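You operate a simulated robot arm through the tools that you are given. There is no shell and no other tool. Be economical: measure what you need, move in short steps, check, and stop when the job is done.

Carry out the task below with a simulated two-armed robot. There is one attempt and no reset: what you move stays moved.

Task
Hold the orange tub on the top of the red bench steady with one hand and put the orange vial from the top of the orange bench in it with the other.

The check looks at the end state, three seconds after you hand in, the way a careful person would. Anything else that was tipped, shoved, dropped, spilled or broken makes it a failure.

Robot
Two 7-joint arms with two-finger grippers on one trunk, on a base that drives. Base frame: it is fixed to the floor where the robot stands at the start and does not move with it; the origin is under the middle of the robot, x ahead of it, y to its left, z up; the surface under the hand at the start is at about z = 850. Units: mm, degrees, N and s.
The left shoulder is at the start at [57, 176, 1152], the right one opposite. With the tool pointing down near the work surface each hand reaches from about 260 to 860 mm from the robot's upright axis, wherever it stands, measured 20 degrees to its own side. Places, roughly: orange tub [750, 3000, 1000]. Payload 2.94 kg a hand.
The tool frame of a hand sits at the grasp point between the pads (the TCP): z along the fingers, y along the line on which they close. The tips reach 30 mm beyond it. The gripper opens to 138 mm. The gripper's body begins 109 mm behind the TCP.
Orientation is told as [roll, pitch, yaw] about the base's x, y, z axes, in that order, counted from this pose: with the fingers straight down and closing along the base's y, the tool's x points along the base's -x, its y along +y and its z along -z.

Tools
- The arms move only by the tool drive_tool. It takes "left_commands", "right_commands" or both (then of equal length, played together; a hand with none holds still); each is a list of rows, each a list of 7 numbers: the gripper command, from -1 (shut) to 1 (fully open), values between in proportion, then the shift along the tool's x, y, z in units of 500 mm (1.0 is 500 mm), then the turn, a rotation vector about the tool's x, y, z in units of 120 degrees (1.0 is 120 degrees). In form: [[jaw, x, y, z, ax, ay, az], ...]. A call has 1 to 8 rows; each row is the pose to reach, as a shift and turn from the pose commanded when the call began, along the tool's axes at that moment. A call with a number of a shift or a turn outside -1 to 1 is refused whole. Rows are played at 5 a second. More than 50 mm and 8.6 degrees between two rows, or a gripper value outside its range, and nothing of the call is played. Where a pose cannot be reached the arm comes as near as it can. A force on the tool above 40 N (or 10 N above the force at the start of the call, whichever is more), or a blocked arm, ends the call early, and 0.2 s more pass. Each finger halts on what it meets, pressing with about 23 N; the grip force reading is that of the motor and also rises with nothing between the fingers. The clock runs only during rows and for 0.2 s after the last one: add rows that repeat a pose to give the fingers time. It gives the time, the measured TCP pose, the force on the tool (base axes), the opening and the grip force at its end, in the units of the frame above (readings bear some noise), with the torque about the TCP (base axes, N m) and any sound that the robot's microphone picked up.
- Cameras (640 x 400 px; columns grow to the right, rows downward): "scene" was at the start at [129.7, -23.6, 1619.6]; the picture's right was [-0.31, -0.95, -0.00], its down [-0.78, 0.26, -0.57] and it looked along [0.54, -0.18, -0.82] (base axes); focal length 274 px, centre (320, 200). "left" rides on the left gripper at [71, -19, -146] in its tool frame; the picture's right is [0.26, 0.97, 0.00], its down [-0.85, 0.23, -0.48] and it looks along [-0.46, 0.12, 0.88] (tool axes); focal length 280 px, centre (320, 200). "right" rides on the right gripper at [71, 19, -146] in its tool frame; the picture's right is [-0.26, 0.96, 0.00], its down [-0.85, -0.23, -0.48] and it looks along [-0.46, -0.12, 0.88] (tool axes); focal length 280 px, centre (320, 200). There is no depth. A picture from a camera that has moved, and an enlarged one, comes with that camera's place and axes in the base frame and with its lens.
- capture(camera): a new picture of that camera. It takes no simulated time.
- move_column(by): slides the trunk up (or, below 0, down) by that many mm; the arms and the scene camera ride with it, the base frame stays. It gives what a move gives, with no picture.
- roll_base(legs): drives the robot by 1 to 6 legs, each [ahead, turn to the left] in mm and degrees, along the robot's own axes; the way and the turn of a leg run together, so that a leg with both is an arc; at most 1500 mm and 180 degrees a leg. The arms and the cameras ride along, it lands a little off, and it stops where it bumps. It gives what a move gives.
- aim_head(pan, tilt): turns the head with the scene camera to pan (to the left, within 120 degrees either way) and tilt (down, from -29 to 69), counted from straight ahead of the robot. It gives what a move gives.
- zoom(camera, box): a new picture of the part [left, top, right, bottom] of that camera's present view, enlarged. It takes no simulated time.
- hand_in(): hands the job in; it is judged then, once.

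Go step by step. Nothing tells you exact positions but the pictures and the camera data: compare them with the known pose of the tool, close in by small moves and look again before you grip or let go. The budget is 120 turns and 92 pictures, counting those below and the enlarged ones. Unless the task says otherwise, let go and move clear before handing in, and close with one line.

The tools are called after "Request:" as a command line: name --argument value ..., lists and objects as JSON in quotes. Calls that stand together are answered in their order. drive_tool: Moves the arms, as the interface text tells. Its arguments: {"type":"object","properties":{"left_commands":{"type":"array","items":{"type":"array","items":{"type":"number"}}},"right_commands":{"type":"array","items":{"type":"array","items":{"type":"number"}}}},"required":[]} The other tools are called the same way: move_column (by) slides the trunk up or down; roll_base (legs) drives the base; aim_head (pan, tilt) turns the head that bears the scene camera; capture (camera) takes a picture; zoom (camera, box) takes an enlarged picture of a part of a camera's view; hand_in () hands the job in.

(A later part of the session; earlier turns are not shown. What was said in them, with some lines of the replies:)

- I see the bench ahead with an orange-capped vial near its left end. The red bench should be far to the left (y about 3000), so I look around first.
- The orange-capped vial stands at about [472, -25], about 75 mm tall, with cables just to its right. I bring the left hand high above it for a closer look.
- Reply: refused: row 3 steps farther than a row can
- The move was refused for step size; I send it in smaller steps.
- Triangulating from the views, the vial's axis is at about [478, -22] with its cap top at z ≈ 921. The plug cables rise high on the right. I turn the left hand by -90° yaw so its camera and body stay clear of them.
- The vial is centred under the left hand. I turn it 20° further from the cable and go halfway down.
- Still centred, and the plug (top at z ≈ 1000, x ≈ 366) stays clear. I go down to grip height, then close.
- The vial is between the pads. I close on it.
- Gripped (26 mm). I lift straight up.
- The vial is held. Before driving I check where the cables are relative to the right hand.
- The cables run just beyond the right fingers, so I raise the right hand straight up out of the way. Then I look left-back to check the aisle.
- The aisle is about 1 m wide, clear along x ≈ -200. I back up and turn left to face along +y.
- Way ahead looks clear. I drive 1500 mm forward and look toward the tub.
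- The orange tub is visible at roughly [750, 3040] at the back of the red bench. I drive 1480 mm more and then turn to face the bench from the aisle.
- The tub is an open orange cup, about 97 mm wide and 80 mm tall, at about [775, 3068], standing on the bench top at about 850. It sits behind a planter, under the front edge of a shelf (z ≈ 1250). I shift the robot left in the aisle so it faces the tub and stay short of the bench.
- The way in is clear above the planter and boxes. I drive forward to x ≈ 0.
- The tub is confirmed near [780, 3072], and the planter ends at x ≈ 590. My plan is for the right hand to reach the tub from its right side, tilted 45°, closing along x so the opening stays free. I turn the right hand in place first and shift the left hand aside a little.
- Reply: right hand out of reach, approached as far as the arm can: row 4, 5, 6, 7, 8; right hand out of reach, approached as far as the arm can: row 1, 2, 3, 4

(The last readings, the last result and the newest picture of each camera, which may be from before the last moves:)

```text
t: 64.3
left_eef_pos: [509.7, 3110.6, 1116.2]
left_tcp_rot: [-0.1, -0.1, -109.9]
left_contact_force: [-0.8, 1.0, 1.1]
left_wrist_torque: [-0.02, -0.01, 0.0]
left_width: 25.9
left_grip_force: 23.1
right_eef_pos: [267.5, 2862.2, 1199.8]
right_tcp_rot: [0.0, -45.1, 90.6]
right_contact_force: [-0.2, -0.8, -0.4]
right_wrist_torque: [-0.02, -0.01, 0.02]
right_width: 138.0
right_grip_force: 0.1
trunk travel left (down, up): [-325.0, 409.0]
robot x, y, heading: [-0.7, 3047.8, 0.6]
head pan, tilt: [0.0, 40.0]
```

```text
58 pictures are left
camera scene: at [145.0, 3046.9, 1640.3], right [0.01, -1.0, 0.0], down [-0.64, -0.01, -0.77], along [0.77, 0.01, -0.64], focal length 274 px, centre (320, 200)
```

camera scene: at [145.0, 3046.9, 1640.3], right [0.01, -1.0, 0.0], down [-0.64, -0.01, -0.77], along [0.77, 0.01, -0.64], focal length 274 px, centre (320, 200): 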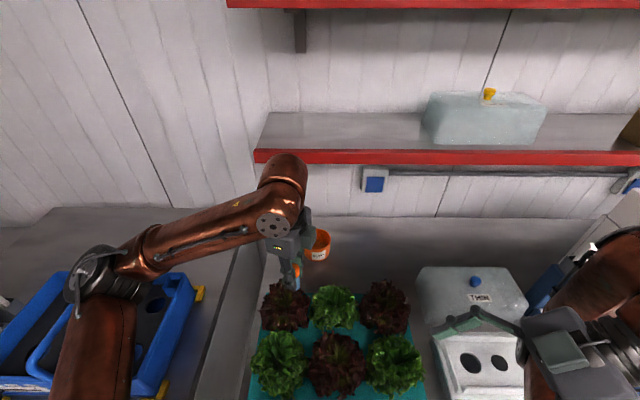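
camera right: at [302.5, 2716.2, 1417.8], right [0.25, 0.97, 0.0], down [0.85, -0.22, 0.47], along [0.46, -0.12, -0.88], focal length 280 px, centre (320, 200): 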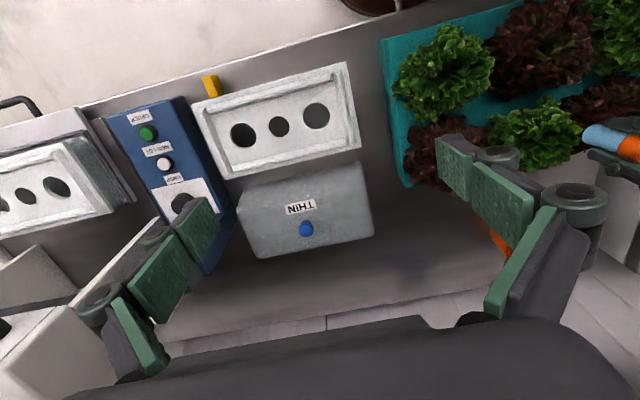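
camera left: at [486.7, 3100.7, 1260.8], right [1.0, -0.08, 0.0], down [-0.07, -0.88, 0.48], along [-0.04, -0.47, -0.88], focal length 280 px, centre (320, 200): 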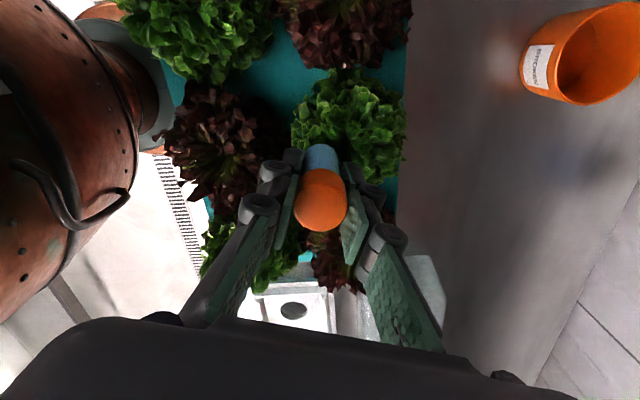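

The right hand is now tilted toward +y. The tub is visible beside the left hand, so I zoom in to refine its position.

Request:
zoom --camera "scene" --box '[260, 200, 380, 280]'

Request:
capture --camera "left"

```text
5.00 times, centred on (320, 240) of scene
camera zoom: at [145.0, 3046.9, 1640.3], right [0.01, -1.0, 0.0], down [-0.64, -0.01, -0.77], along [0.77, 0.01, -0.64], focal length 1368 px, centre (320, 0)
```

zoom: 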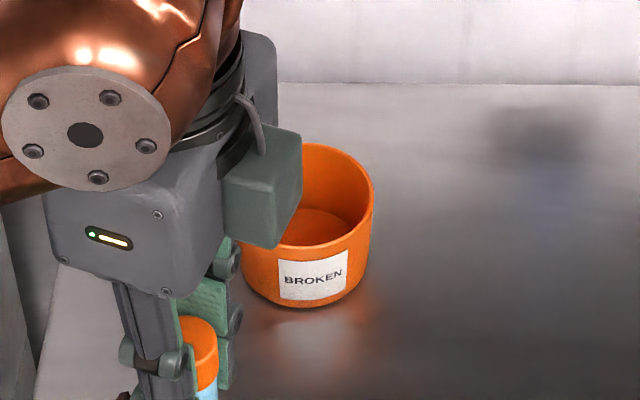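

```text
56 pictures are left
camera left: at [516.1, 3185.0, 1261.5], right [1.0, -0.08, 0.0], down [-0.07, -0.88, 0.48], along [-0.04, -0.47, -0.88], focal length 280 px, centre (320, 200)
```

left: 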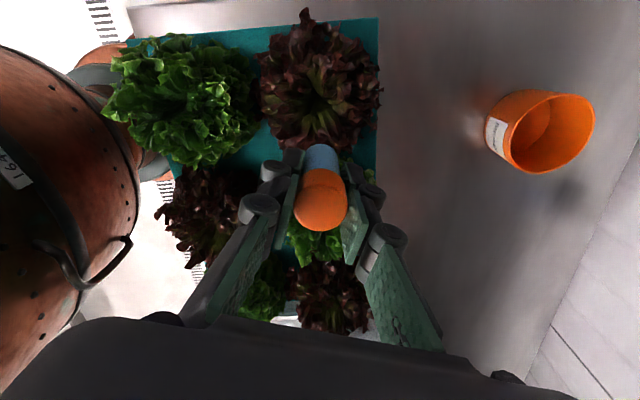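

I estimate the tub centre at about [795, 3064], spanning z ≈ 850–920. I move the right hand forward over the planter toward the tub's right side and turn it slightly to save reach.

Request:
drive_tool --right_commands '[[1, 0.0215, -0.088, 0.021, 0.015, 0, 0.015], [1, 0.043, -0.176, 0.042, 0.03, 0, 0.03], [1, 0.0645, -0.264, 0.0625, 0.045, 0, 0.045], [1, 0.086, -0.352, 0.083, 0.06, 0, 0.06], [1, 0.1075, -0.44, 0.104, 0.075, 0, 0.075], [1, 0.129, -0.528, 0.125, 0.09, 0, 0.09], [1, 0.1505, -0.616, 0.146, 0.105, 0, 0.105], [1, 0.172, -0.704, 0.166, 0.118, 0, 0.118]]'

Request:
capture --camera "scene"

Request:
capture --camera "right"

```text
t: 66.1
left_eef_pos: [509.2, 3111.5, 1115.6]
left_tcp_rot: [0.0, -0.1, -109.8]
left_contact_force: [-0.6, -0.5, -0.4]
left_wrist_torque: [0.06, -0.05, 0.03]
left_width: 26.0
left_grip_force: 23.1
right_eef_pos: [413.1, 2940.2, 1158.9]
right_tcp_rot: [-3.2, -44.1, 70.8]
right_contact_force: [-0.8, 0.4, -0.4]
right_wrist_torque: [-0.03, -0.04, -0.05]
right_width: 138.0
right_grip_force: 0.0
right hand out of reach, approached as far as the arm can: row 1, 2, 3, 4, 5, 6, 7, 8
trunk travel left (down, up): [-325.0, 409.0]
robot x, y, heading: [0.9, 3052.2, 0.7]
head pan, tilt: [0.0, 40.0]
```

```text
55 pictures are left
camera scene: at [143.2, 3046.5, 1640.6], right [0.01, -1.0, 0.0], down [-0.64, -0.01, -0.77], along [0.77, 0.01, -0.64], focal length 274 px, centre (320, 200)
```

scene: 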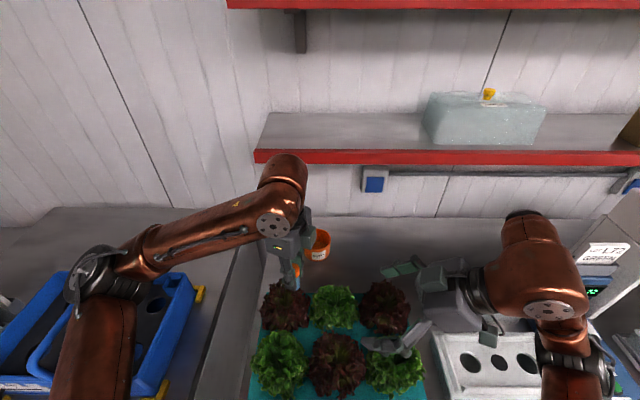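

```text
54 pictures are left
camera right: at [337.9, 2806.0, 1212.8], right [-0.84, 0.53, 0.14], down [0.28, 0.19, 0.94], along [0.47, 0.83, -0.3], focal length 280 px, centre (320, 200)
```

right: 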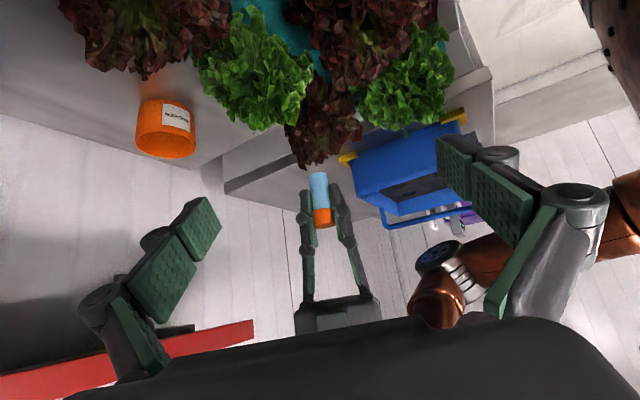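

The arm couldn't follow that sideways wrist pose to the tub. A frontal approach should suit the right arm better, so I back it off and turn it to point mostly forward and down.

Request:
drive_tool --right_commands '[[1, 0.03, -0.015, -0.03, 0, 0, 0], [1, 0.06, -0.03, -0.06, 0.03, 0, 0.03], [1, 0.09, -0.045, -0.09, 0.075, 0, 0.075], [1, 0.12, -0.06, -0.12, 0.12, 0, 0.12], [1, 0.134, -0.068, -0.132, 0.165, 0, 0.165], [1, 0.134, -0.068, -0.132, 0.21, 0, 0.21], [1, 0.134, -0.068, -0.132, 0.255, 0, 0.255], [1, 0.134, -0.068, -0.132, 0.271, 0, 0.271]]'

Request:
capture --camera "scene"

```text
t: 67.9
left_eef_pos: [510.0, 3111.2, 1114.4]
left_tcp_rot: [0.0, -0.1, -109.8]
left_contact_force: [0.8, 0.3, -0.5]
left_wrist_torque: [0.02, 0.01, 0.03]
left_width: 25.9
left_grip_force: 22.4
right_eef_pos: [403.0, 2840.1, 1163.3]
right_tcp_rot: [-2.9, -46.1, 24.5]
right_contact_force: [-0.4, 0.1, -0.6]
right_wrist_torque: [-0.01, 0.01, -0.03]
right_width: 137.9
right_grip_force: 0.0
trunk travel left (down, up): [-325.0, 409.0]
robot x, y, heading: [-2.3, 3049.1, 0.5]
head pan, tilt: [0.0, 40.0]
```

```text
53 pictures are left
camera scene: at [144.8, 3046.8, 1640.3], right [0.01, -1.0, 0.0], down [-0.64, -0.01, -0.77], along [0.77, 0.01, -0.64], focal length 274 px, centre (320, 200)
```

scene: 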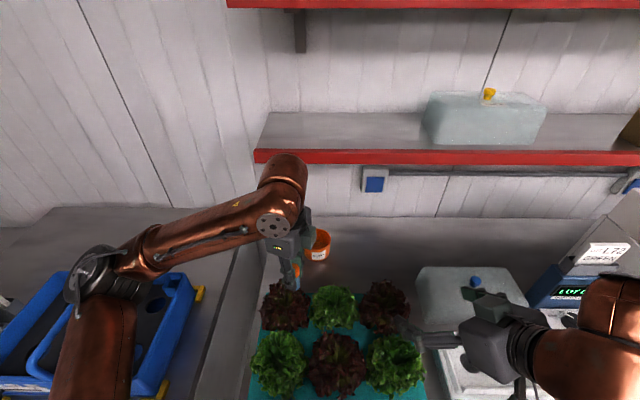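

Now the wrist is comfortable. I advance high over the planter, keeping above the lettuces (tops perhaps 1020), with a slightly steeper tilt.

Request:
drive_tool --right_commands '[[1, -0.044, 0.0137, 0.066, 0, 0.011, 0], [1, -0.088, 0.0273, 0.133, 0, 0.022, 0], [1, -0.132, 0.041, 0.199, 0, 0.033, 0], [1, -0.176, 0.0547, 0.265, 0, 0.044, 0], [1, -0.22, 0.0683, 0.332, 0, 0.055, 0], [1, -0.264, 0.082, 0.398, 0, 0.067, 0], [1, -0.264, 0.082, 0.398, 0, 0.067, 0]]'

Request:
capture --camera "scene"

Request:
capture --camera "right"

```text
t: 69.5
left_eef_pos: [510.3, 3111.4, 1114.3]
left_tcp_rot: [0.0, 0.0, -109.8]
left_contact_force: [1.2, -0.4, -0.3]
left_wrist_torque: [-0.01, -0.02, -0.02]
left_width: 25.9
left_grip_force: 23.8
right_eef_pos: [605.1, 2964.6, 1119.7]
right_tcp_rot: [-2.7, -38.0, 24.1]
right_contact_force: [-0.4, 0.2, 0.2]
right_wrist_torque: [0.05, 0.01, -0.01]
right_width: 137.9
right_grip_force: 0.2
trunk travel left (down, up): [-325.0, 409.0]
robot x, y, heading: [-1.5, 3047.0, 0.4]
head pan, tilt: [0.0, 40.0]
```

```text
52 pictures are left
camera scene: at [144.1, 3046.3, 1640.5], right [0.01, -1.0, 0.0], down [-0.64, -0.01, -0.77], along [0.77, 0.01, -0.64], focal length 274 px, centre (320, 200)
```

scene: 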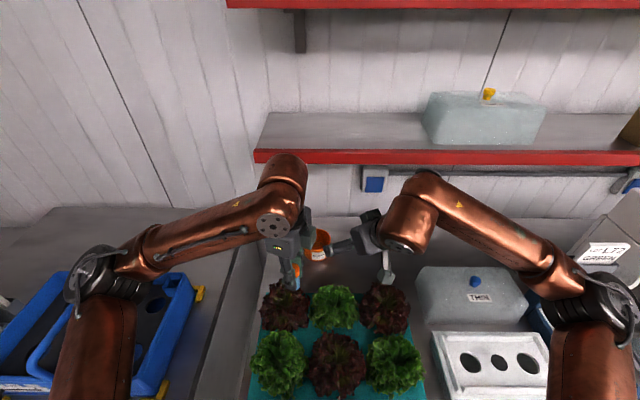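

```text
51 pictures are left
camera right: at [462.7, 2928.1, 1189.5], right [-0.18, 0.98, 0.13], down [0.42, -0.04, 0.91], along [0.89, 0.22, -0.4], focal length 280 px, centre (320, 200)
```

right: 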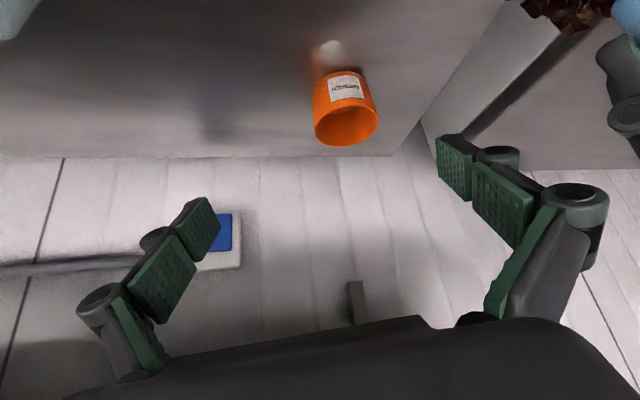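

The tub is well visible between the right fingers' line. I align and advance about half of the remaining 308 mm along the approach.

Request:
drive_tool --right_commands '[[1, -0.0145, 0.014, 0.08, 0, 0, 0], [1, -0.029, 0.028, 0.16, 0, 0, 0], [1, -0.0435, 0.042, 0.24, 0, 0, 0], [1, -0.058, 0.056, 0.32, 0, 0, 0], [1, -0.058, 0.056, 0.32, 0, 0, 0]]'

Request:
capture --camera "right"

Request:
zoom --camera "scene" --box '[240, 190, 440, 315]'

```text
t: 70.7
left_eef_pos: [510.6, 3111.9, 1114.3]
left_tcp_rot: [0.0, 0.0, -109.8]
left_contact_force: [-0.8, -0.2, -0.2]
left_wrist_torque: [0.02, 0.0, 0.01]
left_width: 25.8
left_grip_force: 22.8
right_eef_pos: [709.4, 3035.1, 1009.3]
right_tcp_rot: [-2.5, -37.9, 24.2]
right_contact_force: [0.1, -0.2, 0.0]
right_wrist_torque: [0.01, 0.02, 0.01]
right_width: 137.8
right_grip_force: 0.2
trunk travel left (down, up): [-325.0, 409.0]
robot x, y, heading: [0.7, 3046.4, 0.5]
head pan, tilt: [0.0, 40.0]
```

```text
50 pictures are left
camera right: at [565.6, 2999.0, 1080.6], right [-0.18, 0.98, 0.13], down [0.42, -0.04, 0.91], along [0.89, 0.22, -0.4], focal length 280 px, centre (320, 200)
```

right: 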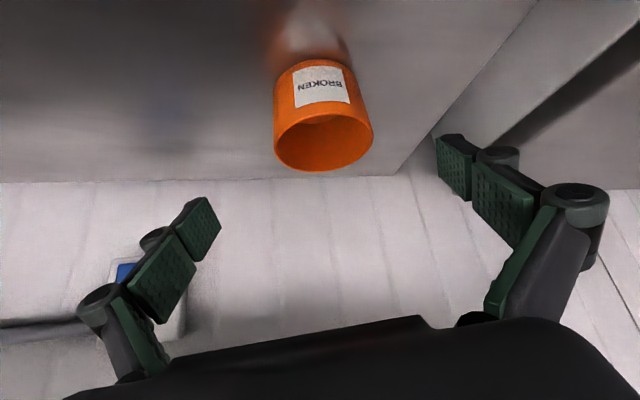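

```text
3.20 times, centred on (340, 252) of scene
camera zoom: at [144.2, 3046.8, 1640.5], right [0.01, -1.0, 0.0], down [-0.64, -0.01, -0.77], along [0.77, 0.01, -0.64], focal length 875 px, centre (256, 32)
```

zoom: 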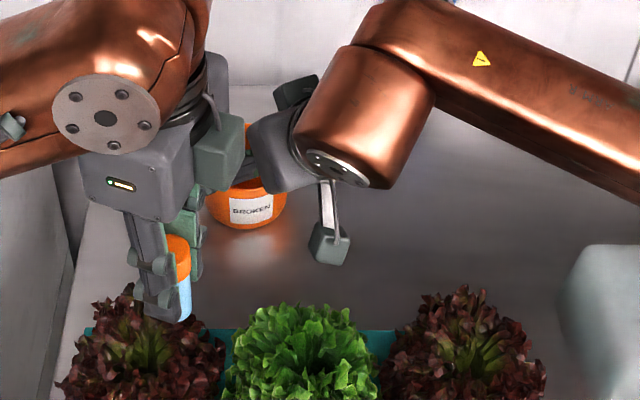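

Aligned. I advance 100 mm and check.

Request:
drive_tool --right_commands '[[1, 0.003, 0.001, 0.06, 0, 0, 0], [1, 0.006, 0.003, 0.12, 0, 0, 0], [1, 0.01, 0.005, 0.18, 0, 0, 0], [1, 0.01, 0.005, 0.2, 0, 0, 0], [1, 0.01, 0.005, 0.2, 0, 0, 0]]'

Request:
capture --camera "right"

```text
t: 71.9
left_eef_pos: [510.4, 3111.7, 1115.1]
left_tcp_rot: [0.0, 0.0, -109.8]
left_contact_force: [0.5, -0.5, -0.7]
left_wrist_torque: [0.0, 0.01, -0.02]
left_width: 26.0
left_grip_force: 22.6
right_eef_pos: [763.2, 3055.8, 928.4]
right_tcp_rot: [-2.6, -38.0, 24.2]
right_contact_force: [-0.4, 0.9, -0.5]
right_wrist_torque: [-0.02, -0.01, 0.03]
right_width: 137.9
right_grip_force: 0.0
trunk travel left (down, up): [-325.0, 409.0]
robot x, y, heading: [-4.1, 3044.7, 0.6]
head pan, tilt: [0.0, 40.0]
```

```text
48 pictures are left
camera right: at [621.2, 3020.8, 998.3], right [-0.18, 0.98, 0.13], down [0.42, -0.04, 0.91], along [0.89, 0.22, -0.41], focal length 280 px, centre (320, 200)
```

right: 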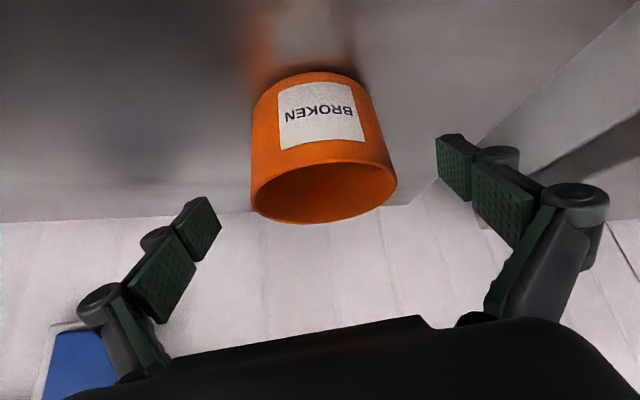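

Tub rim centre now fixes at about [784, 3065, 916]. I advance the last 42 mm and close the right gripper on the tub.

Request:
drive_tool --right_commands '[[1, 0.004, 0.0015, 0.04, 0, 0, 0], [1, 0.008, 0.003, 0.084, 0, 0, 0], [1, 0.008, 0.003, 0.084, 0, 0, 0], [1, 0.008, 0.003, 0.084, 0, 0, 0]]'

Request:
capture --camera "right"

```text
t: 72.9
left_eef_pos: [511.0, 3112.4, 1114.7]
left_tcp_rot: [0.0, 0.0, -109.8]
left_contact_force: [-0.1, -0.5, -0.6]
left_wrist_torque: [-0.02, 0.02, -0.02]
left_width: 26.0
left_grip_force: 23.5
right_eef_pos: [785.5, 3064.6, 892.3]
right_tcp_rot: [-2.6, -37.9, 24.1]
right_contact_force: [0.4, 0.2, -0.1]
right_wrist_torque: [-0.02, 0.01, 0.03]
right_width: 138.1
right_grip_force: 0.0
trunk travel left (down, up): [-325.0, 409.0]
robot x, y, heading: [0.4, 3047.7, 0.3]
head pan, tilt: [0.0, 40.0]
```

```text
47 pictures are left
camera right: at [642.9, 3027.9, 962.1], right [-0.18, 0.98, 0.13], down [0.42, -0.04, 0.91], along [0.89, 0.22, -0.41], focal length 280 px, centre (320, 200)
```

right: 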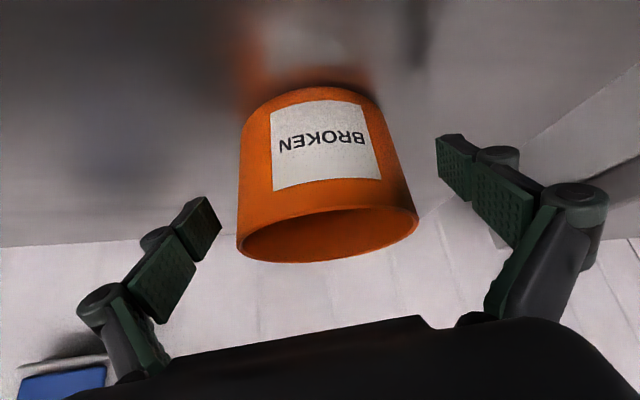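

Fingers straddle the tub evenly. I close slowly onto it.

Request:
drive_tool --right_commands '[[0.7, 0, 0, 0, 0, 0, 0], [0.5, 0, 0, 0, 0, 0, 0], [0.35, 0, 0, 0, 0, 0, 0], [0.25, 0, 0, 0, 0, 0, 0], [0.25, 0, 0, 0, 0, 0, 0], [0.25, 0, 0, 0, 0, 0, 0]]'

Request:
capture --camera "right"

```text
t: 74.3
left_eef_pos: [509.2, 3111.2, 1115.1]
left_tcp_rot: [0.0, 0.0, -109.7]
left_contact_force: [0.4, 0.2, -0.1]
left_wrist_torque: [0.03, 0.02, 0.02]
left_width: 26.2
left_grip_force: 23.3
right_eef_pos: [785.1, 3064.8, 893.1]
right_tcp_rot: [-2.5, -38.0, 24.2]
right_contact_force: [-1.3, 0.1, 1.7]
right_wrist_torque: [0.12, 0.02, 0.01]
right_width: 94.4
right_grip_force: 23.5
trunk travel left (down, up): [-325.0, 409.0]
robot x, y, heading: [-4.1, 3045.5, 0.3]
head pan, tilt: [0.0, 40.0]
```

```text
46 pictures are left
camera right: at [642.6, 3028.0, 962.7], right [-0.18, 0.98, 0.13], down [0.42, -0.04, 0.91], along [0.89, 0.22, -0.41], focal length 280 px, centre (320, 200)
```

right: 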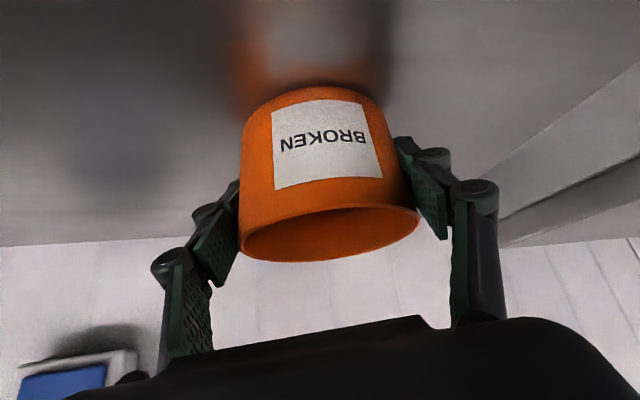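

The tub is firmly held (94 mm) and hasn't moved. The right hand leans in from the front, so the left hand should come in leaning from the left, under the shelf. I first shift it left and turn its yaw back to 0.

Request:
drive_tool --left_commands '[[-1, 0.03, -0.01, -0.015, 0, 0, 0], [-1, 0.06, -0.02, -0.03, 0, 0, -0.06], [-1, 0.09, -0.03, -0.045, 0, 0, -0.13], [-1, 0.112, -0.04, -0.06, 0, 0, -0.2], [-1, 0.112, -0.04, -0.06, 0, 0, -0.27], [-1, 0.112, -0.04, -0.06, 0, 0, -0.34], [-1, 0.112, -0.04, -0.06, 0, 0, -0.41], [-1, 0.112, -0.04, -0.06, 0, 0, -0.48]]'

Request:
drive_tool --left_commands '[[-1, 0, 0, 0, 0, 0, -0.07], [-1, 0, 0, 0, 0, 0, -0.14], [-1, 0, 0, 0, 0, 0, -0.21], [-1, 0, 0, 0, 0, 0, -0.28], [-1, 0, 0, 0, 0, 0, -0.35], [-1, 0, 0, 0, 0, 0, -0.42], [-1, 0, 0, 0, 0, 0, -0.437], [-1, 0, 0, 0, 0, 0, -0.437]]'

Request:
capture --camera "scene"

```text
t: 76.1
left_eef_pos: [511.1, 3171.7, 1144.7]
left_tcp_rot: [0.0, -0.1, -52.0]
left_contact_force: [-0.5, -0.3, -1.7]
left_wrist_torque: [0.01, 0.0, -0.01]
left_width: 25.6
left_grip_force: 22.8
right_eef_pos: [783.8, 3064.5, 892.6]
right_tcp_rot: [-2.6, -38.0, 24.2]
right_contact_force: [-0.4, 0.2, 5.0]
right_wrist_torque: [0.19, 0.03, 0.02]
right_width: 94.4
right_grip_force: 22.7
trunk travel left (down, up): [-325.0, 409.0]
robot x, y, heading: [0.5, 3048.2, 0.5]
head pan, tilt: [0.0, 40.0]
```

```text
t: 77.9
left_eef_pos: [509.6, 3170.8, 1142.8]
left_tcp_rot: [-0.2, 0.1, 0.3]
left_contact_force: [-0.4, 0.2, -1.3]
left_wrist_torque: [-0.02, 0.02, -0.04]
left_width: 26.0
left_grip_force: 23.2
right_eef_pos: [784.2, 3065.0, 893.6]
right_tcp_rot: [-2.5, -38.0, 24.2]
right_contact_force: [-1.8, 0.7, 5.0]
right_wrist_torque: [0.25, 0.03, 0.0]
right_width: 94.2
right_grip_force: 23.1
trunk travel left (down, up): [-325.0, 409.0]
robot x, y, heading: [3.4, 3050.2, 0.9]
head pan, tilt: [0.0, 40.0]
```

```text
45 pictures are left
camera scene: at [144.4, 3047.4, 1640.4], right [0.01, -1.0, 0.0], down [-0.64, -0.01, -0.77], along [0.77, 0.01, -0.64], focal length 274 px, centre (320, 200)
```

scene: 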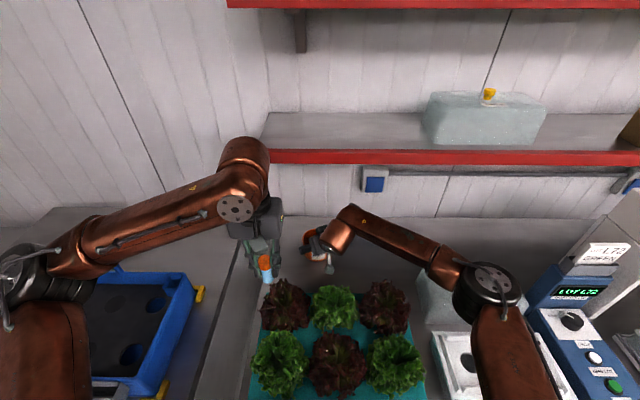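

Now I tilt the left hand 28° (fingers toward the tub, wrist to the left) while moving it forward-left, and look again.

Request:
drive_tool --left_commands '[[-1, -0.043, 0.017, 0.021, 0.039, 0, 0], [-1, -0.087, 0.033, 0.042, 0.078, 0, 0], [-1, -0.13, 0.05, 0.063, 0.117, 0, 0], [-1, -0.173, 0.067, 0.084, 0.156, 0, 0], [-1, -0.217, 0.083, 0.105, 0.195, 0, 0], [-1, -0.26, 0.1, 0.126, 0.233, 0, 0], [-1, -0.26, 0.1, 0.126, 0.233, 0, 0]]'

Request:
capture --camera "scene"

Request:
capture --camera "left"

```text
t: 79.5
left_eef_pos: [640.1, 3223.1, 1081.8]
left_tcp_rot: [-28.1, -0.1, 0.3]
left_contact_force: [0.0, -1.1, -0.6]
left_wrist_torque: [-0.03, -0.02, -0.03]
left_width: 25.9
left_grip_force: 23.8
right_eef_pos: [784.7, 3065.3, 893.4]
right_tcp_rot: [-2.6, -38.0, 24.1]
right_contact_force: [0.1, -0.8, 5.0]
right_wrist_torque: [0.26, 0.01, -0.04]
right_width: 94.1
right_grip_force: 22.7
trunk travel left (down, up): [-325.0, 409.0]
robot x, y, heading: [0.9, 3046.0, 0.4]
head pan, tilt: [0.0, 40.0]
```

```text
44 pictures are left
camera scene: at [144.6, 3047.3, 1640.4], right [0.01, -1.0, 0.0], down [-0.64, -0.01, -0.77], along [0.77, 0.01, -0.64], focal length 274 px, centre (320, 200)
```

scene: 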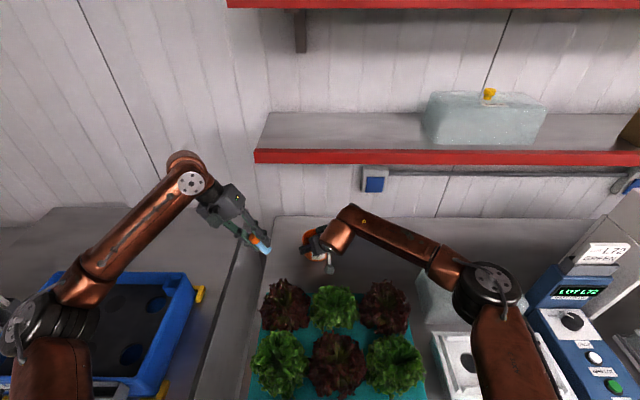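

```text
43 pictures are left
camera left: at [568.8, 3274.6, 1219.9], right [-0.27, 0.85, -0.45], down [0.85, 0.43, 0.31], along [0.46, -0.3, -0.83], focal length 280 px, centre (320, 200)
```

left: 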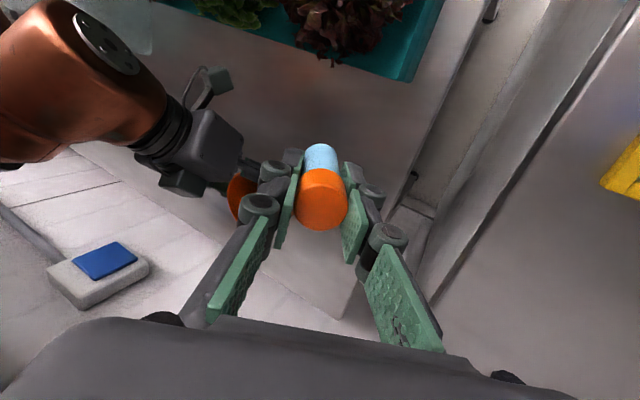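

Clear so far. The right gripper has a block on its top side, so I use a stronger 45° lean for the left hand and stage it to the left of the tub, low enough to pass under the shelf.

Request:
drive_tool --left_commands '[[-1, -0.05, 0.008, 0.032, 0.024, 0, 0], [-1, -0.1, 0.017, 0.064, 0.048, 0, 0], [-1, -0.15, 0.025, 0.096, 0.072, 0, 0], [-1, -0.2, 0.033, 0.128, 0.096, 0, 0], [-1, -0.25, 0.042, 0.16, 0.12, 0, 0], [-1, -0.3, 0.05, 0.192, 0.142, 0, 0], [-1, -0.3, 0.05, 0.192, 0.142, 0, 0]]'

Request:
capture --camera "scene"

Request:
capture --camera "left"

```text
t: 81.1
left_eef_pos: [790.3, 3201.2, 984.9]
left_tcp_rot: [-45.0, 0.0, 0.2]
left_contact_force: [0.4, 0.2, -0.2]
left_wrist_torque: [-0.01, 0.03, -0.01]
left_width: 25.9
left_grip_force: 22.8
right_eef_pos: [784.9, 3065.3, 892.5]
right_tcp_rot: [-2.7, -38.0, 24.3]
right_contact_force: [1.0, 0.7, 5.0]
right_wrist_torque: [0.28, 0.02, -0.05]
right_width: 93.9
right_grip_force: 23.7
trunk travel left (down, up): [-325.0, 409.0]
robot x, y, heading: [-1.6, 3049.4, 0.6]
head pan, tilt: [0.0, 40.0]
```

```text
42 pictures are left
camera scene: at [144.5, 3048.0, 1640.4], right [0.01, -1.0, 0.0], down [-0.64, -0.01, -0.77], along [0.77, 0.01, -0.64], focal length 274 px, centre (320, 200)
```

scene: 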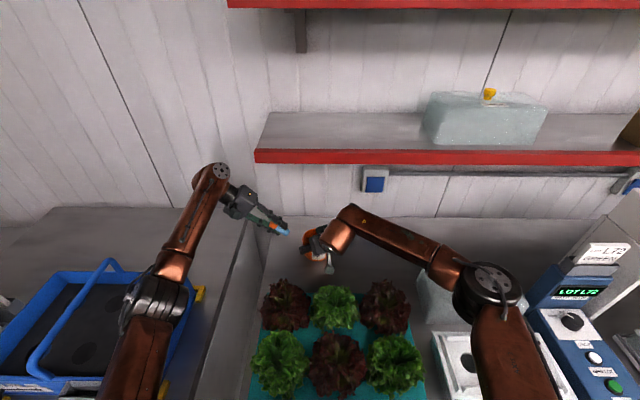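

```text
41 pictures are left
camera left: at [718.5, 3290.9, 1102.4], right [-0.26, 0.68, -0.68], down [0.85, 0.5, 0.17], along [0.46, -0.53, -0.71], focal length 280 px, centre (320, 200)
```

left: 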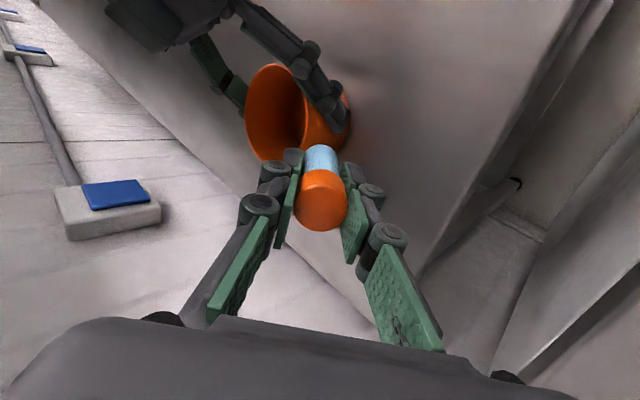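

The tub's rim checks out at [785, 3066, 918] from this view too. I move the vial in over the rim.

Request:
drive_tool --left_commands '[[-1, 0.002, -0.04, 0.04, 0, 0, 0], [-1, 0.004, -0.08, 0.08, 0, 0, 0], [-1, 0.006, -0.115, 0.115, 0, 0, 0], [-1, 0.006, -0.129, 0.129, 0, 0, 0], [-1, 0.006, -0.129, 0.129, 0, 0, 0]]'

Request:
capture --camera "left"

Request:
zoom --camera "scene" --box '[220, 140, 420, 300]'

Request:
capture --camera "right"

```text
t: 82.3
left_eef_pos: [786.4, 3109.2, 984.3]
left_tcp_rot: [-45.0, 0.1, 0.3]
left_contact_force: [0.6, 0.0, 0.0]
left_wrist_torque: [0.01, 0.02, -0.02]
left_width: 25.8
left_grip_force: 23.4
right_eef_pos: [784.1, 3065.3, 892.7]
right_tcp_rot: [-2.7, -38.1, 24.2]
right_contact_force: [0.8, 1.2, 5.6]
right_wrist_torque: [0.31, 0.0, -0.03]
right_width: 93.9
right_grip_force: 22.5
trunk travel left (down, up): [-325.0, 409.0]
robot x, y, heading: [-2.0, 3048.0, 0.5]
head pan, tilt: [0.0, 40.0]
```

```text
40 pictures are left
camera left: at [715.6, 3199.1, 1101.8], right [-0.27, 0.68, -0.68], down [0.85, 0.5, 0.17], along [0.46, -0.53, -0.71], focal length 280 px, centre (320, 200)
```

left: 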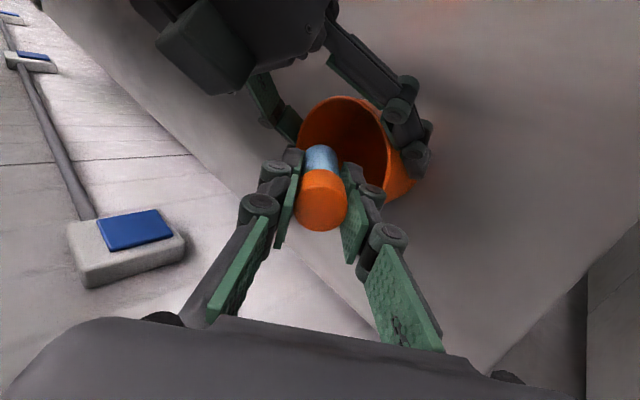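

```text
2.50 times, centred on (320, 220) of scene
camera zoom: at [144.5, 3047.4, 1640.4], right [0.01, -1.0, 0.0], down [-0.64, -0.01, -0.77], along [0.77, 0.01, -0.64], focal length 684 px, centre (320, 150)
```

zoom: 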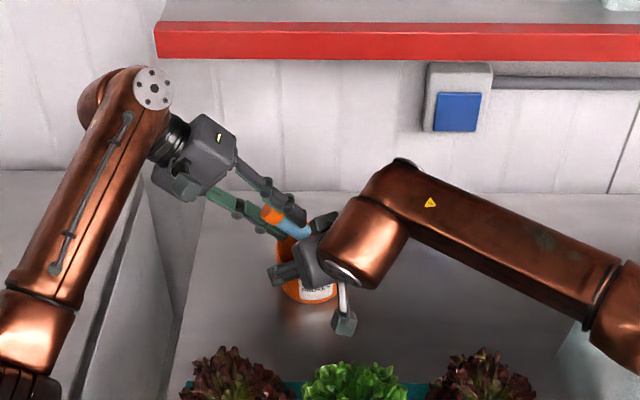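

```text
38 pictures are left
camera right: at [642.5, 3027.9, 962.7], right [-0.18, 0.98, 0.13], down [0.42, -0.04, 0.91], along [0.89, 0.22, -0.41], focal length 280 px, centre (320, 200)
```

right: 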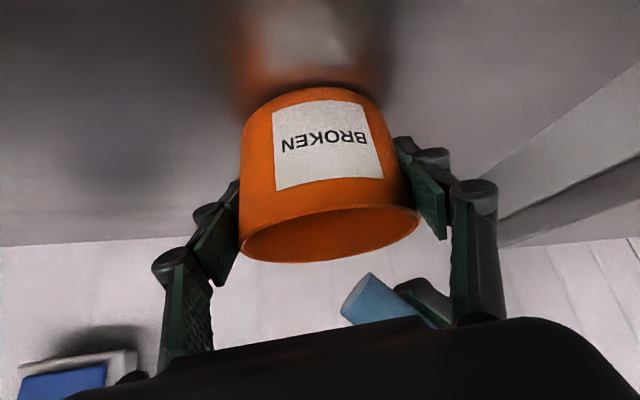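

Clear all round; the vial's lower end is above the opening. I lower it in along the lean.

Request:
drive_tool --left_commands '[[-1, 0, 0.003, 0.035, 0, 0, 0], [-1, 0, 0.006, 0.07, 0, 0, 0], [-1, 0, 0.008, 0.1, 0, 0, 0], [-1, 0, 0.01, 0.128, 0, 0, 0], [-1, 0, 0.01, 0.128, 0, 0, 0]]'

Request:
capture --camera "left"

Request:
capture --camera "right"

Request:
zoom --camera "scene" --box '[220, 140, 420, 300]'

```text
t: 83.5
left_eef_pos: [787.5, 3067.2, 935.7]
left_tcp_rot: [-45.0, 0.0, 0.3]
left_contact_force: [-0.5, 1.2, 0.5]
left_wrist_torque: [0.05, -0.03, 0.01]
left_width: 25.9
left_grip_force: 23.1
right_eef_pos: [784.9, 3064.3, 892.7]
right_tcp_rot: [-2.6, -38.0, 24.2]
right_contact_force: [0.6, -0.2, 5.4]
right_wrist_torque: [0.33, 0.06, 0.02]
right_width: 93.8
right_grip_force: 23.0
trunk travel left (down, up): [-325.0, 409.0]
robot x, y, heading: [-0.6, 3045.2, 0.6]
head pan, tilt: [0.0, 40.0]
```

```text
37 pictures are left
camera left: at [716.5, 3156.1, 1053.8], right [-0.27, 0.68, -0.68], down [0.85, 0.5, 0.17], along [0.46, -0.53, -0.71], focal length 280 px, centre (320, 200)
```

left: 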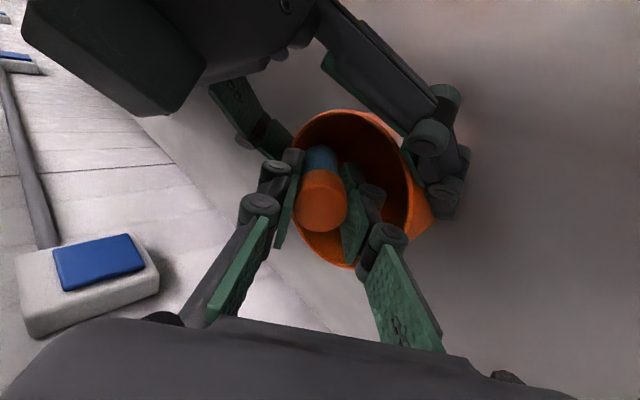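

```text
36 pictures are left
camera right: at [642.4, 3027.9, 962.7], right [-0.18, 0.98, 0.13], down [0.42, -0.04, 0.91], along [0.89, 0.22, -0.41], focal length 280 px, centre (320, 200)
```

right: 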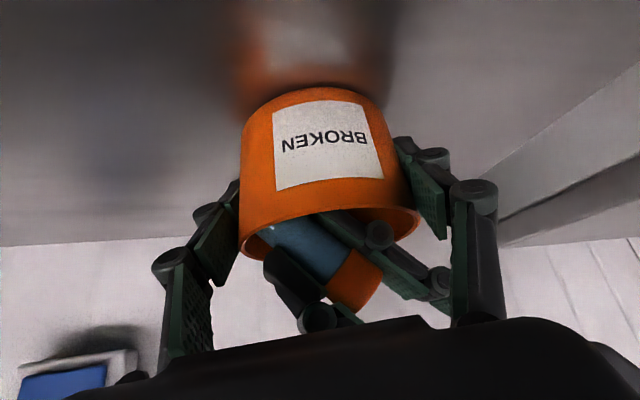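

```text
2.50 times, centred on (320, 220) of scene
camera zoom: at [144.4, 3047.3, 1640.4], right [0.01, -1.0, 0.0], down [-0.64, -0.01, -0.77], along [0.77, 0.01, -0.64], focal length 684 px, centre (320, 150)
```

zoom: 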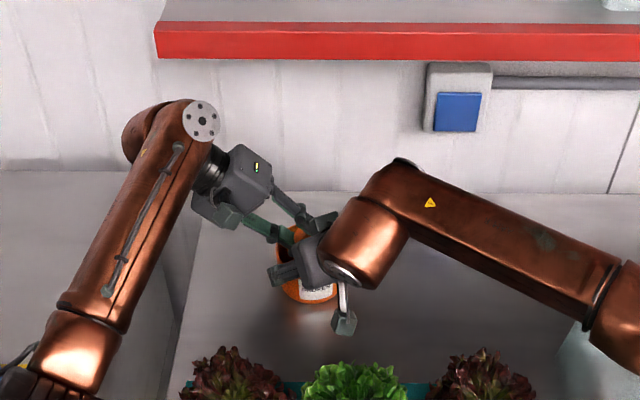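

The vial is inside the tub with its lower end near the far wall. I open only a little (to about 34 mm) so it drops in without the fingers touching the rim.

Request:
drive_tool --left_commands '[[-0.56, 0, 0, 0, 0, 0, 0], [-0.5, 0, 0, 0, 0, 0, 0], [-0.5, 0, 0, 0, 0, 0, 0], [-0.5, 0, 0, 0, 0, 0, 0]]'

Request:
capture --camera "left"

Request:
capture --camera "right"

```text
t: 84.5
left_eef_pos: [787.7, 3066.6, 935.7]
left_tcp_rot: [-45.0, 0.0, 0.2]
left_contact_force: [-0.1, -0.5, 0.2]
left_wrist_torque: [0.0, -0.01, -0.01]
left_width: 34.7
left_grip_force: 0.5
right_eef_pos: [785.0, 3063.8, 894.0]
right_tcp_rot: [-2.6, -38.0, 24.2]
right_contact_force: [-1.4, 0.2, 4.5]
right_wrist_torque: [0.27, 0.04, 0.05]
right_width: 93.9
right_grip_force: 23.3
trunk travel left (down, up): [-325.0, 409.0]
robot x, y, heading: [-1.8, 3042.4, 0.3]
head pan, tilt: [0.0, 40.0]
```

```text
34 pictures are left
camera left: at [716.4, 3155.9, 1054.1], right [-0.26, 0.68, -0.68], down [0.85, 0.5, 0.17], along [0.46, -0.53, -0.71], focal length 280 px, centre (320, 200)
```

left: 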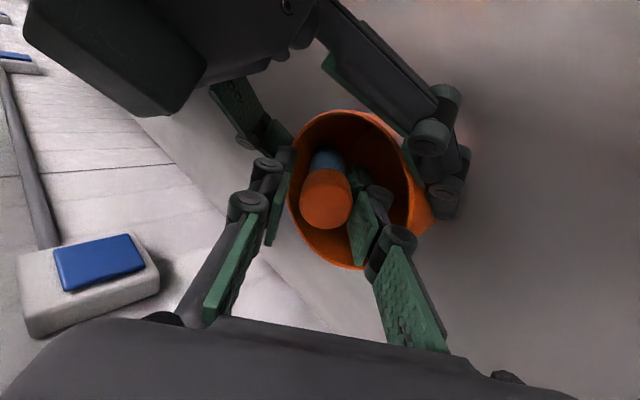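

```text
33 pictures are left
camera right: at [642.4, 3027.8, 962.7], right [-0.18, 0.98, 0.13], down [0.42, -0.04, 0.91], along [0.89, 0.22, -0.41], focal length 280 px, centre (320, 200)
```

right: 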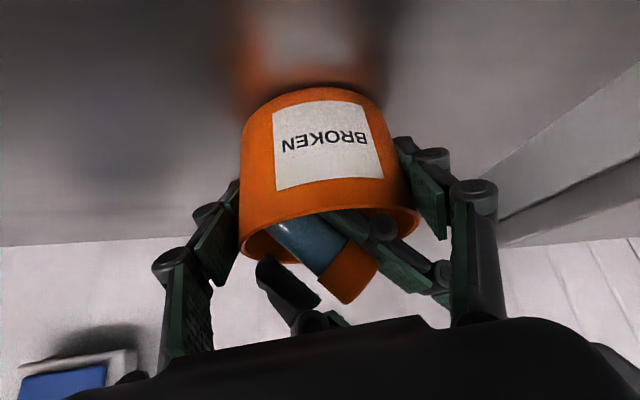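

The vial now rests on the lower finger. I withdraw a little along the finger axis and see whether the vial stays in the tub.

Request:
drive_tool --left_commands '[[-0.5, 0, 0, -0.015, 0, 0, 0], [-0.5, 0, 0, -0.03, 0, 0, 0], [-0.5, 0, 0, -0.03, 0, 0, 0]]'

Request:
capture --camera "left"

Request:
capture --camera "right"

```text
t: 85.3
left_eef_pos: [786.9, 3077.5, 947.7]
left_tcp_rot: [-45.0, 0.0, 0.2]
left_contact_force: [0.3, 0.8, 0.5]
left_wrist_torque: [-0.01, 0.0, -0.01]
left_width: 34.6
left_grip_force: 0.1
right_eef_pos: [784.0, 3064.0, 893.3]
right_tcp_rot: [-2.6, -38.0, 24.2]
right_contact_force: [-0.1, 1.0, 4.9]
right_wrist_torque: [0.28, 0.12, 0.05]
right_width: 93.6
right_grip_force: 22.9
trunk travel left (down, up): [-325.0, 409.0]
robot x, y, heading: [-5.1, 3047.4, 0.5]
head pan, tilt: [0.0, 40.0]
```

```text
32 pictures are left
camera left: at [716.7, 3166.5, 1065.5], right [-0.26, 0.68, -0.68], down [0.85, 0.5, 0.17], along [0.46, -0.53, -0.71], focal length 280 px, centre (320, 200)
```

left: 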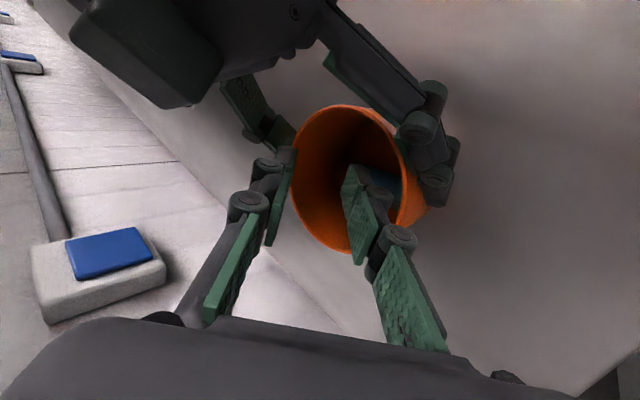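

```text
31 pictures are left
camera right: at [642.4, 3027.8, 962.6], right [-0.18, 0.98, 0.13], down [0.42, -0.04, 0.91], along [0.89, 0.22, -0.41], focal length 280 px, centre (320, 200)
```

right: 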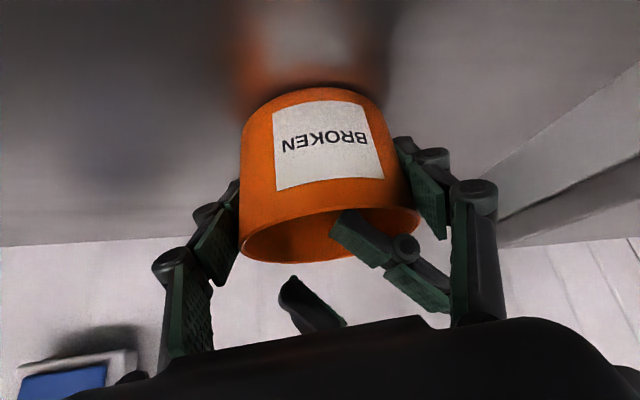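

The vial dropped in. I withdraw the left hand back out to the left the way it came.

Request:
drive_tool --left_commands '[[-0.5, 0, 0, -0.05, 0, 0, 0], [-0.5, 0, 0, -0.1, 0, 0, 0], [-0.5, 0, 0.04, -0.14, 0, 0, 0], [-0.5, 0, 0.08, -0.18, 0, 0, 0], [-0.5, 0, 0.128, -0.228, 0, 0, 0], [-0.5, 0, 0.128, -0.228, 0, 0, 0]]'

Request:
capture --camera "left"

```text
t: 86.7
left_eef_pos: [786.0, 3203.1, 980.5]
left_tcp_rot: [-45.1, 0.0, 0.3]
left_contact_force: [-0.5, -0.4, 0.2]
left_wrist_torque: [-0.02, 0.01, 0.0]
left_width: 34.5
left_grip_force: 0.0
right_eef_pos: [784.5, 3063.8, 893.1]
right_tcp_rot: [-2.5, -38.0, 24.2]
right_contact_force: [-0.4, -0.7, 5.2]
right_wrist_torque: [0.22, 0.01, 0.01]
right_width: 93.6
right_grip_force: 23.0
trunk travel left (down, up): [-325.0, 409.0]
robot x, y, heading: [0.8, 3049.2, 0.4]
head pan, tilt: [0.0, 40.0]
```

```text
30 pictures are left
camera left: at [715.7, 3291.9, 1098.6], right [-0.26, 0.68, -0.68], down [0.85, 0.5, 0.17], along [0.46, -0.53, -0.71], focal length 280 px, centre (320, 200)
```

left: 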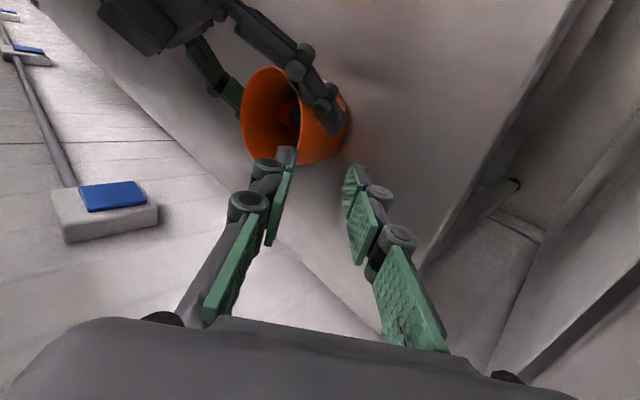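

Left hand is out. I now open the right gripper and check the tub.

Request:
drive_tool --right_commands '[[0.38, 0, 0, 0, 0, 0, 0], [0.5, 0, 0, 0, 0, 0, 0], [0.7, 0, 0, 0, 0, 0, 0], [1, 0, 0, 0, 0, 0, 0], [1, 0, 0, 0, 0, 0, 0], [1, 0, 0, 0, 0, 0, 0]]'

Request:
capture --camera "right"

```text
t: 88.1
left_eef_pos: [787.5, 3203.6, 979.6]
left_tcp_rot: [-45.0, 0.1, 0.3]
left_contact_force: [0.6, 0.1, -0.5]
left_wrist_torque: [0.01, 0.04, 0.02]
left_width: 34.4
left_grip_force: 0.0
right_eef_pos: [784.1, 3063.5, 892.1]
right_tcp_rot: [-2.6, -38.1, 24.2]
right_contact_force: [0.1, 1.0, 0.1]
right_wrist_torque: [0.02, 0.0, 0.01]
right_width: 137.5
right_grip_force: 0.1
trunk travel left (down, up): [-325.0, 409.0]
robot x, y, heading: [1.8, 3045.6, 0.5]
head pan, tilt: [0.0, 40.0]
```

```text
29 pictures are left
camera right: at [642.8, 3027.9, 962.3], right [-0.18, 0.98, 0.13], down [0.42, -0.04, 0.91], along [0.89, 0.22, -0.41], focal length 280 px, centre (320, 200)
```

right: 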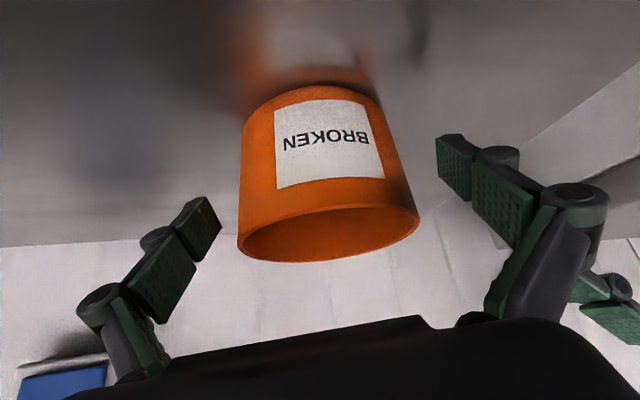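

The tub stands untouched. I retreat the right hand along its approach line and look into the tub.

Request:
drive_tool --right_commands '[[1, 0, 0, -0.06, 0, 0, 0], [1, 0, 0, -0.14, 0, 0, 0], [1, 0, 0, -0.22, 0, 0, 0], [1, 0.01, -0.01, -0.3, 0, 0, 0], [1, 0.03, -0.03, -0.38, 0, 0, 0], [1, 0.05, -0.05, -0.46, 0, 0, 0], [1, 0.06, -0.07, -0.54, 0, 0, 0], [1, 0.06, -0.07, -0.58, 0, 0, 0]]'

Request:
zoom --camera "scene" --box '[270, 200, 370, 270]'

Request:
capture --camera "scene"

```text
t: 89.9
left_eef_pos: [787.2, 3202.3, 980.4]
left_tcp_rot: [-45.0, 0.0, 0.2]
left_contact_force: [-1.3, -0.4, 0.0]
left_wrist_torque: [0.01, -0.04, 0.01]
left_width: 34.4
left_grip_force: 0.1
right_eef_pos: [606.3, 2962.8, 1104.2]
right_tcp_rot: [-2.6, -37.8, 24.1]
right_contact_force: [0.0, 0.7, -0.3]
right_wrist_torque: [-0.01, -0.01, -0.03]
right_width: 137.8
right_grip_force: 0.1
trunk travel left (down, up): [-325.0, 409.0]
robot x, y, heading: [-4.4, 3049.5, 0.6]
head pan, tilt: [0.0, 40.0]
```

```text
5.71 times, centred on (320, 235) of scene
camera zoom: at [144.9, 3047.6, 1640.3], right [0.01, -1.0, 0.0], down [-0.64, -0.01, -0.77], along [0.77, 0.01, -0.64], focal length 1563 px, centre (320, 0)
```

zoom: 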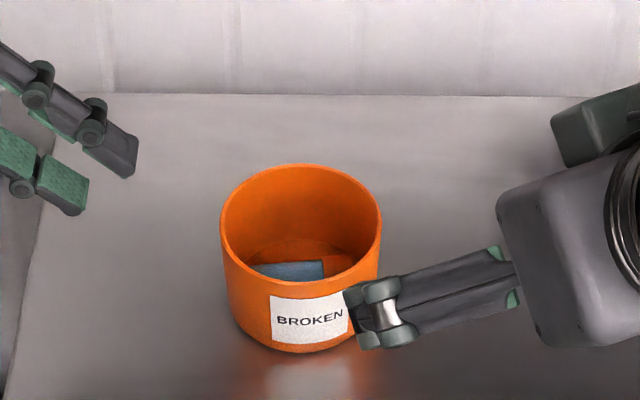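

```text
27 pictures are left
camera scene: at [144.9, 3047.6, 1640.3], right [0.01, -1.0, 0.0], down [-0.64, -0.01, -0.77], along [0.77, 0.01, -0.64], focal length 274 px, centre (320, 200)
```

scene: 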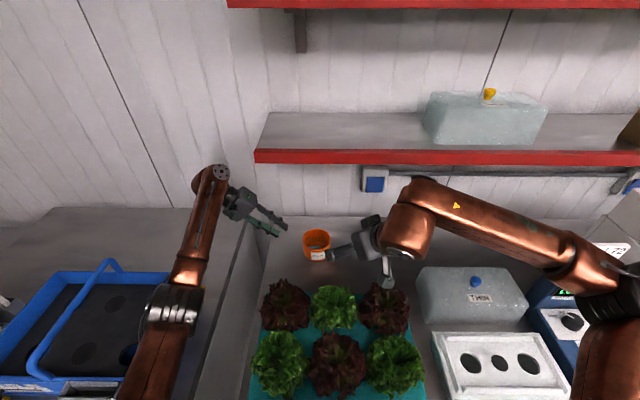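

The vial lies inside the orange tub, which stands upright in its place. Both hands are clear and nothing else has been disturbed, so I hand in.

Request:
hand_in

```text
The job is handed in.
```

The orange vial is in the orange tub on the red bench: the right hand held the tub while the left put the vial in, and both hands are now clear.
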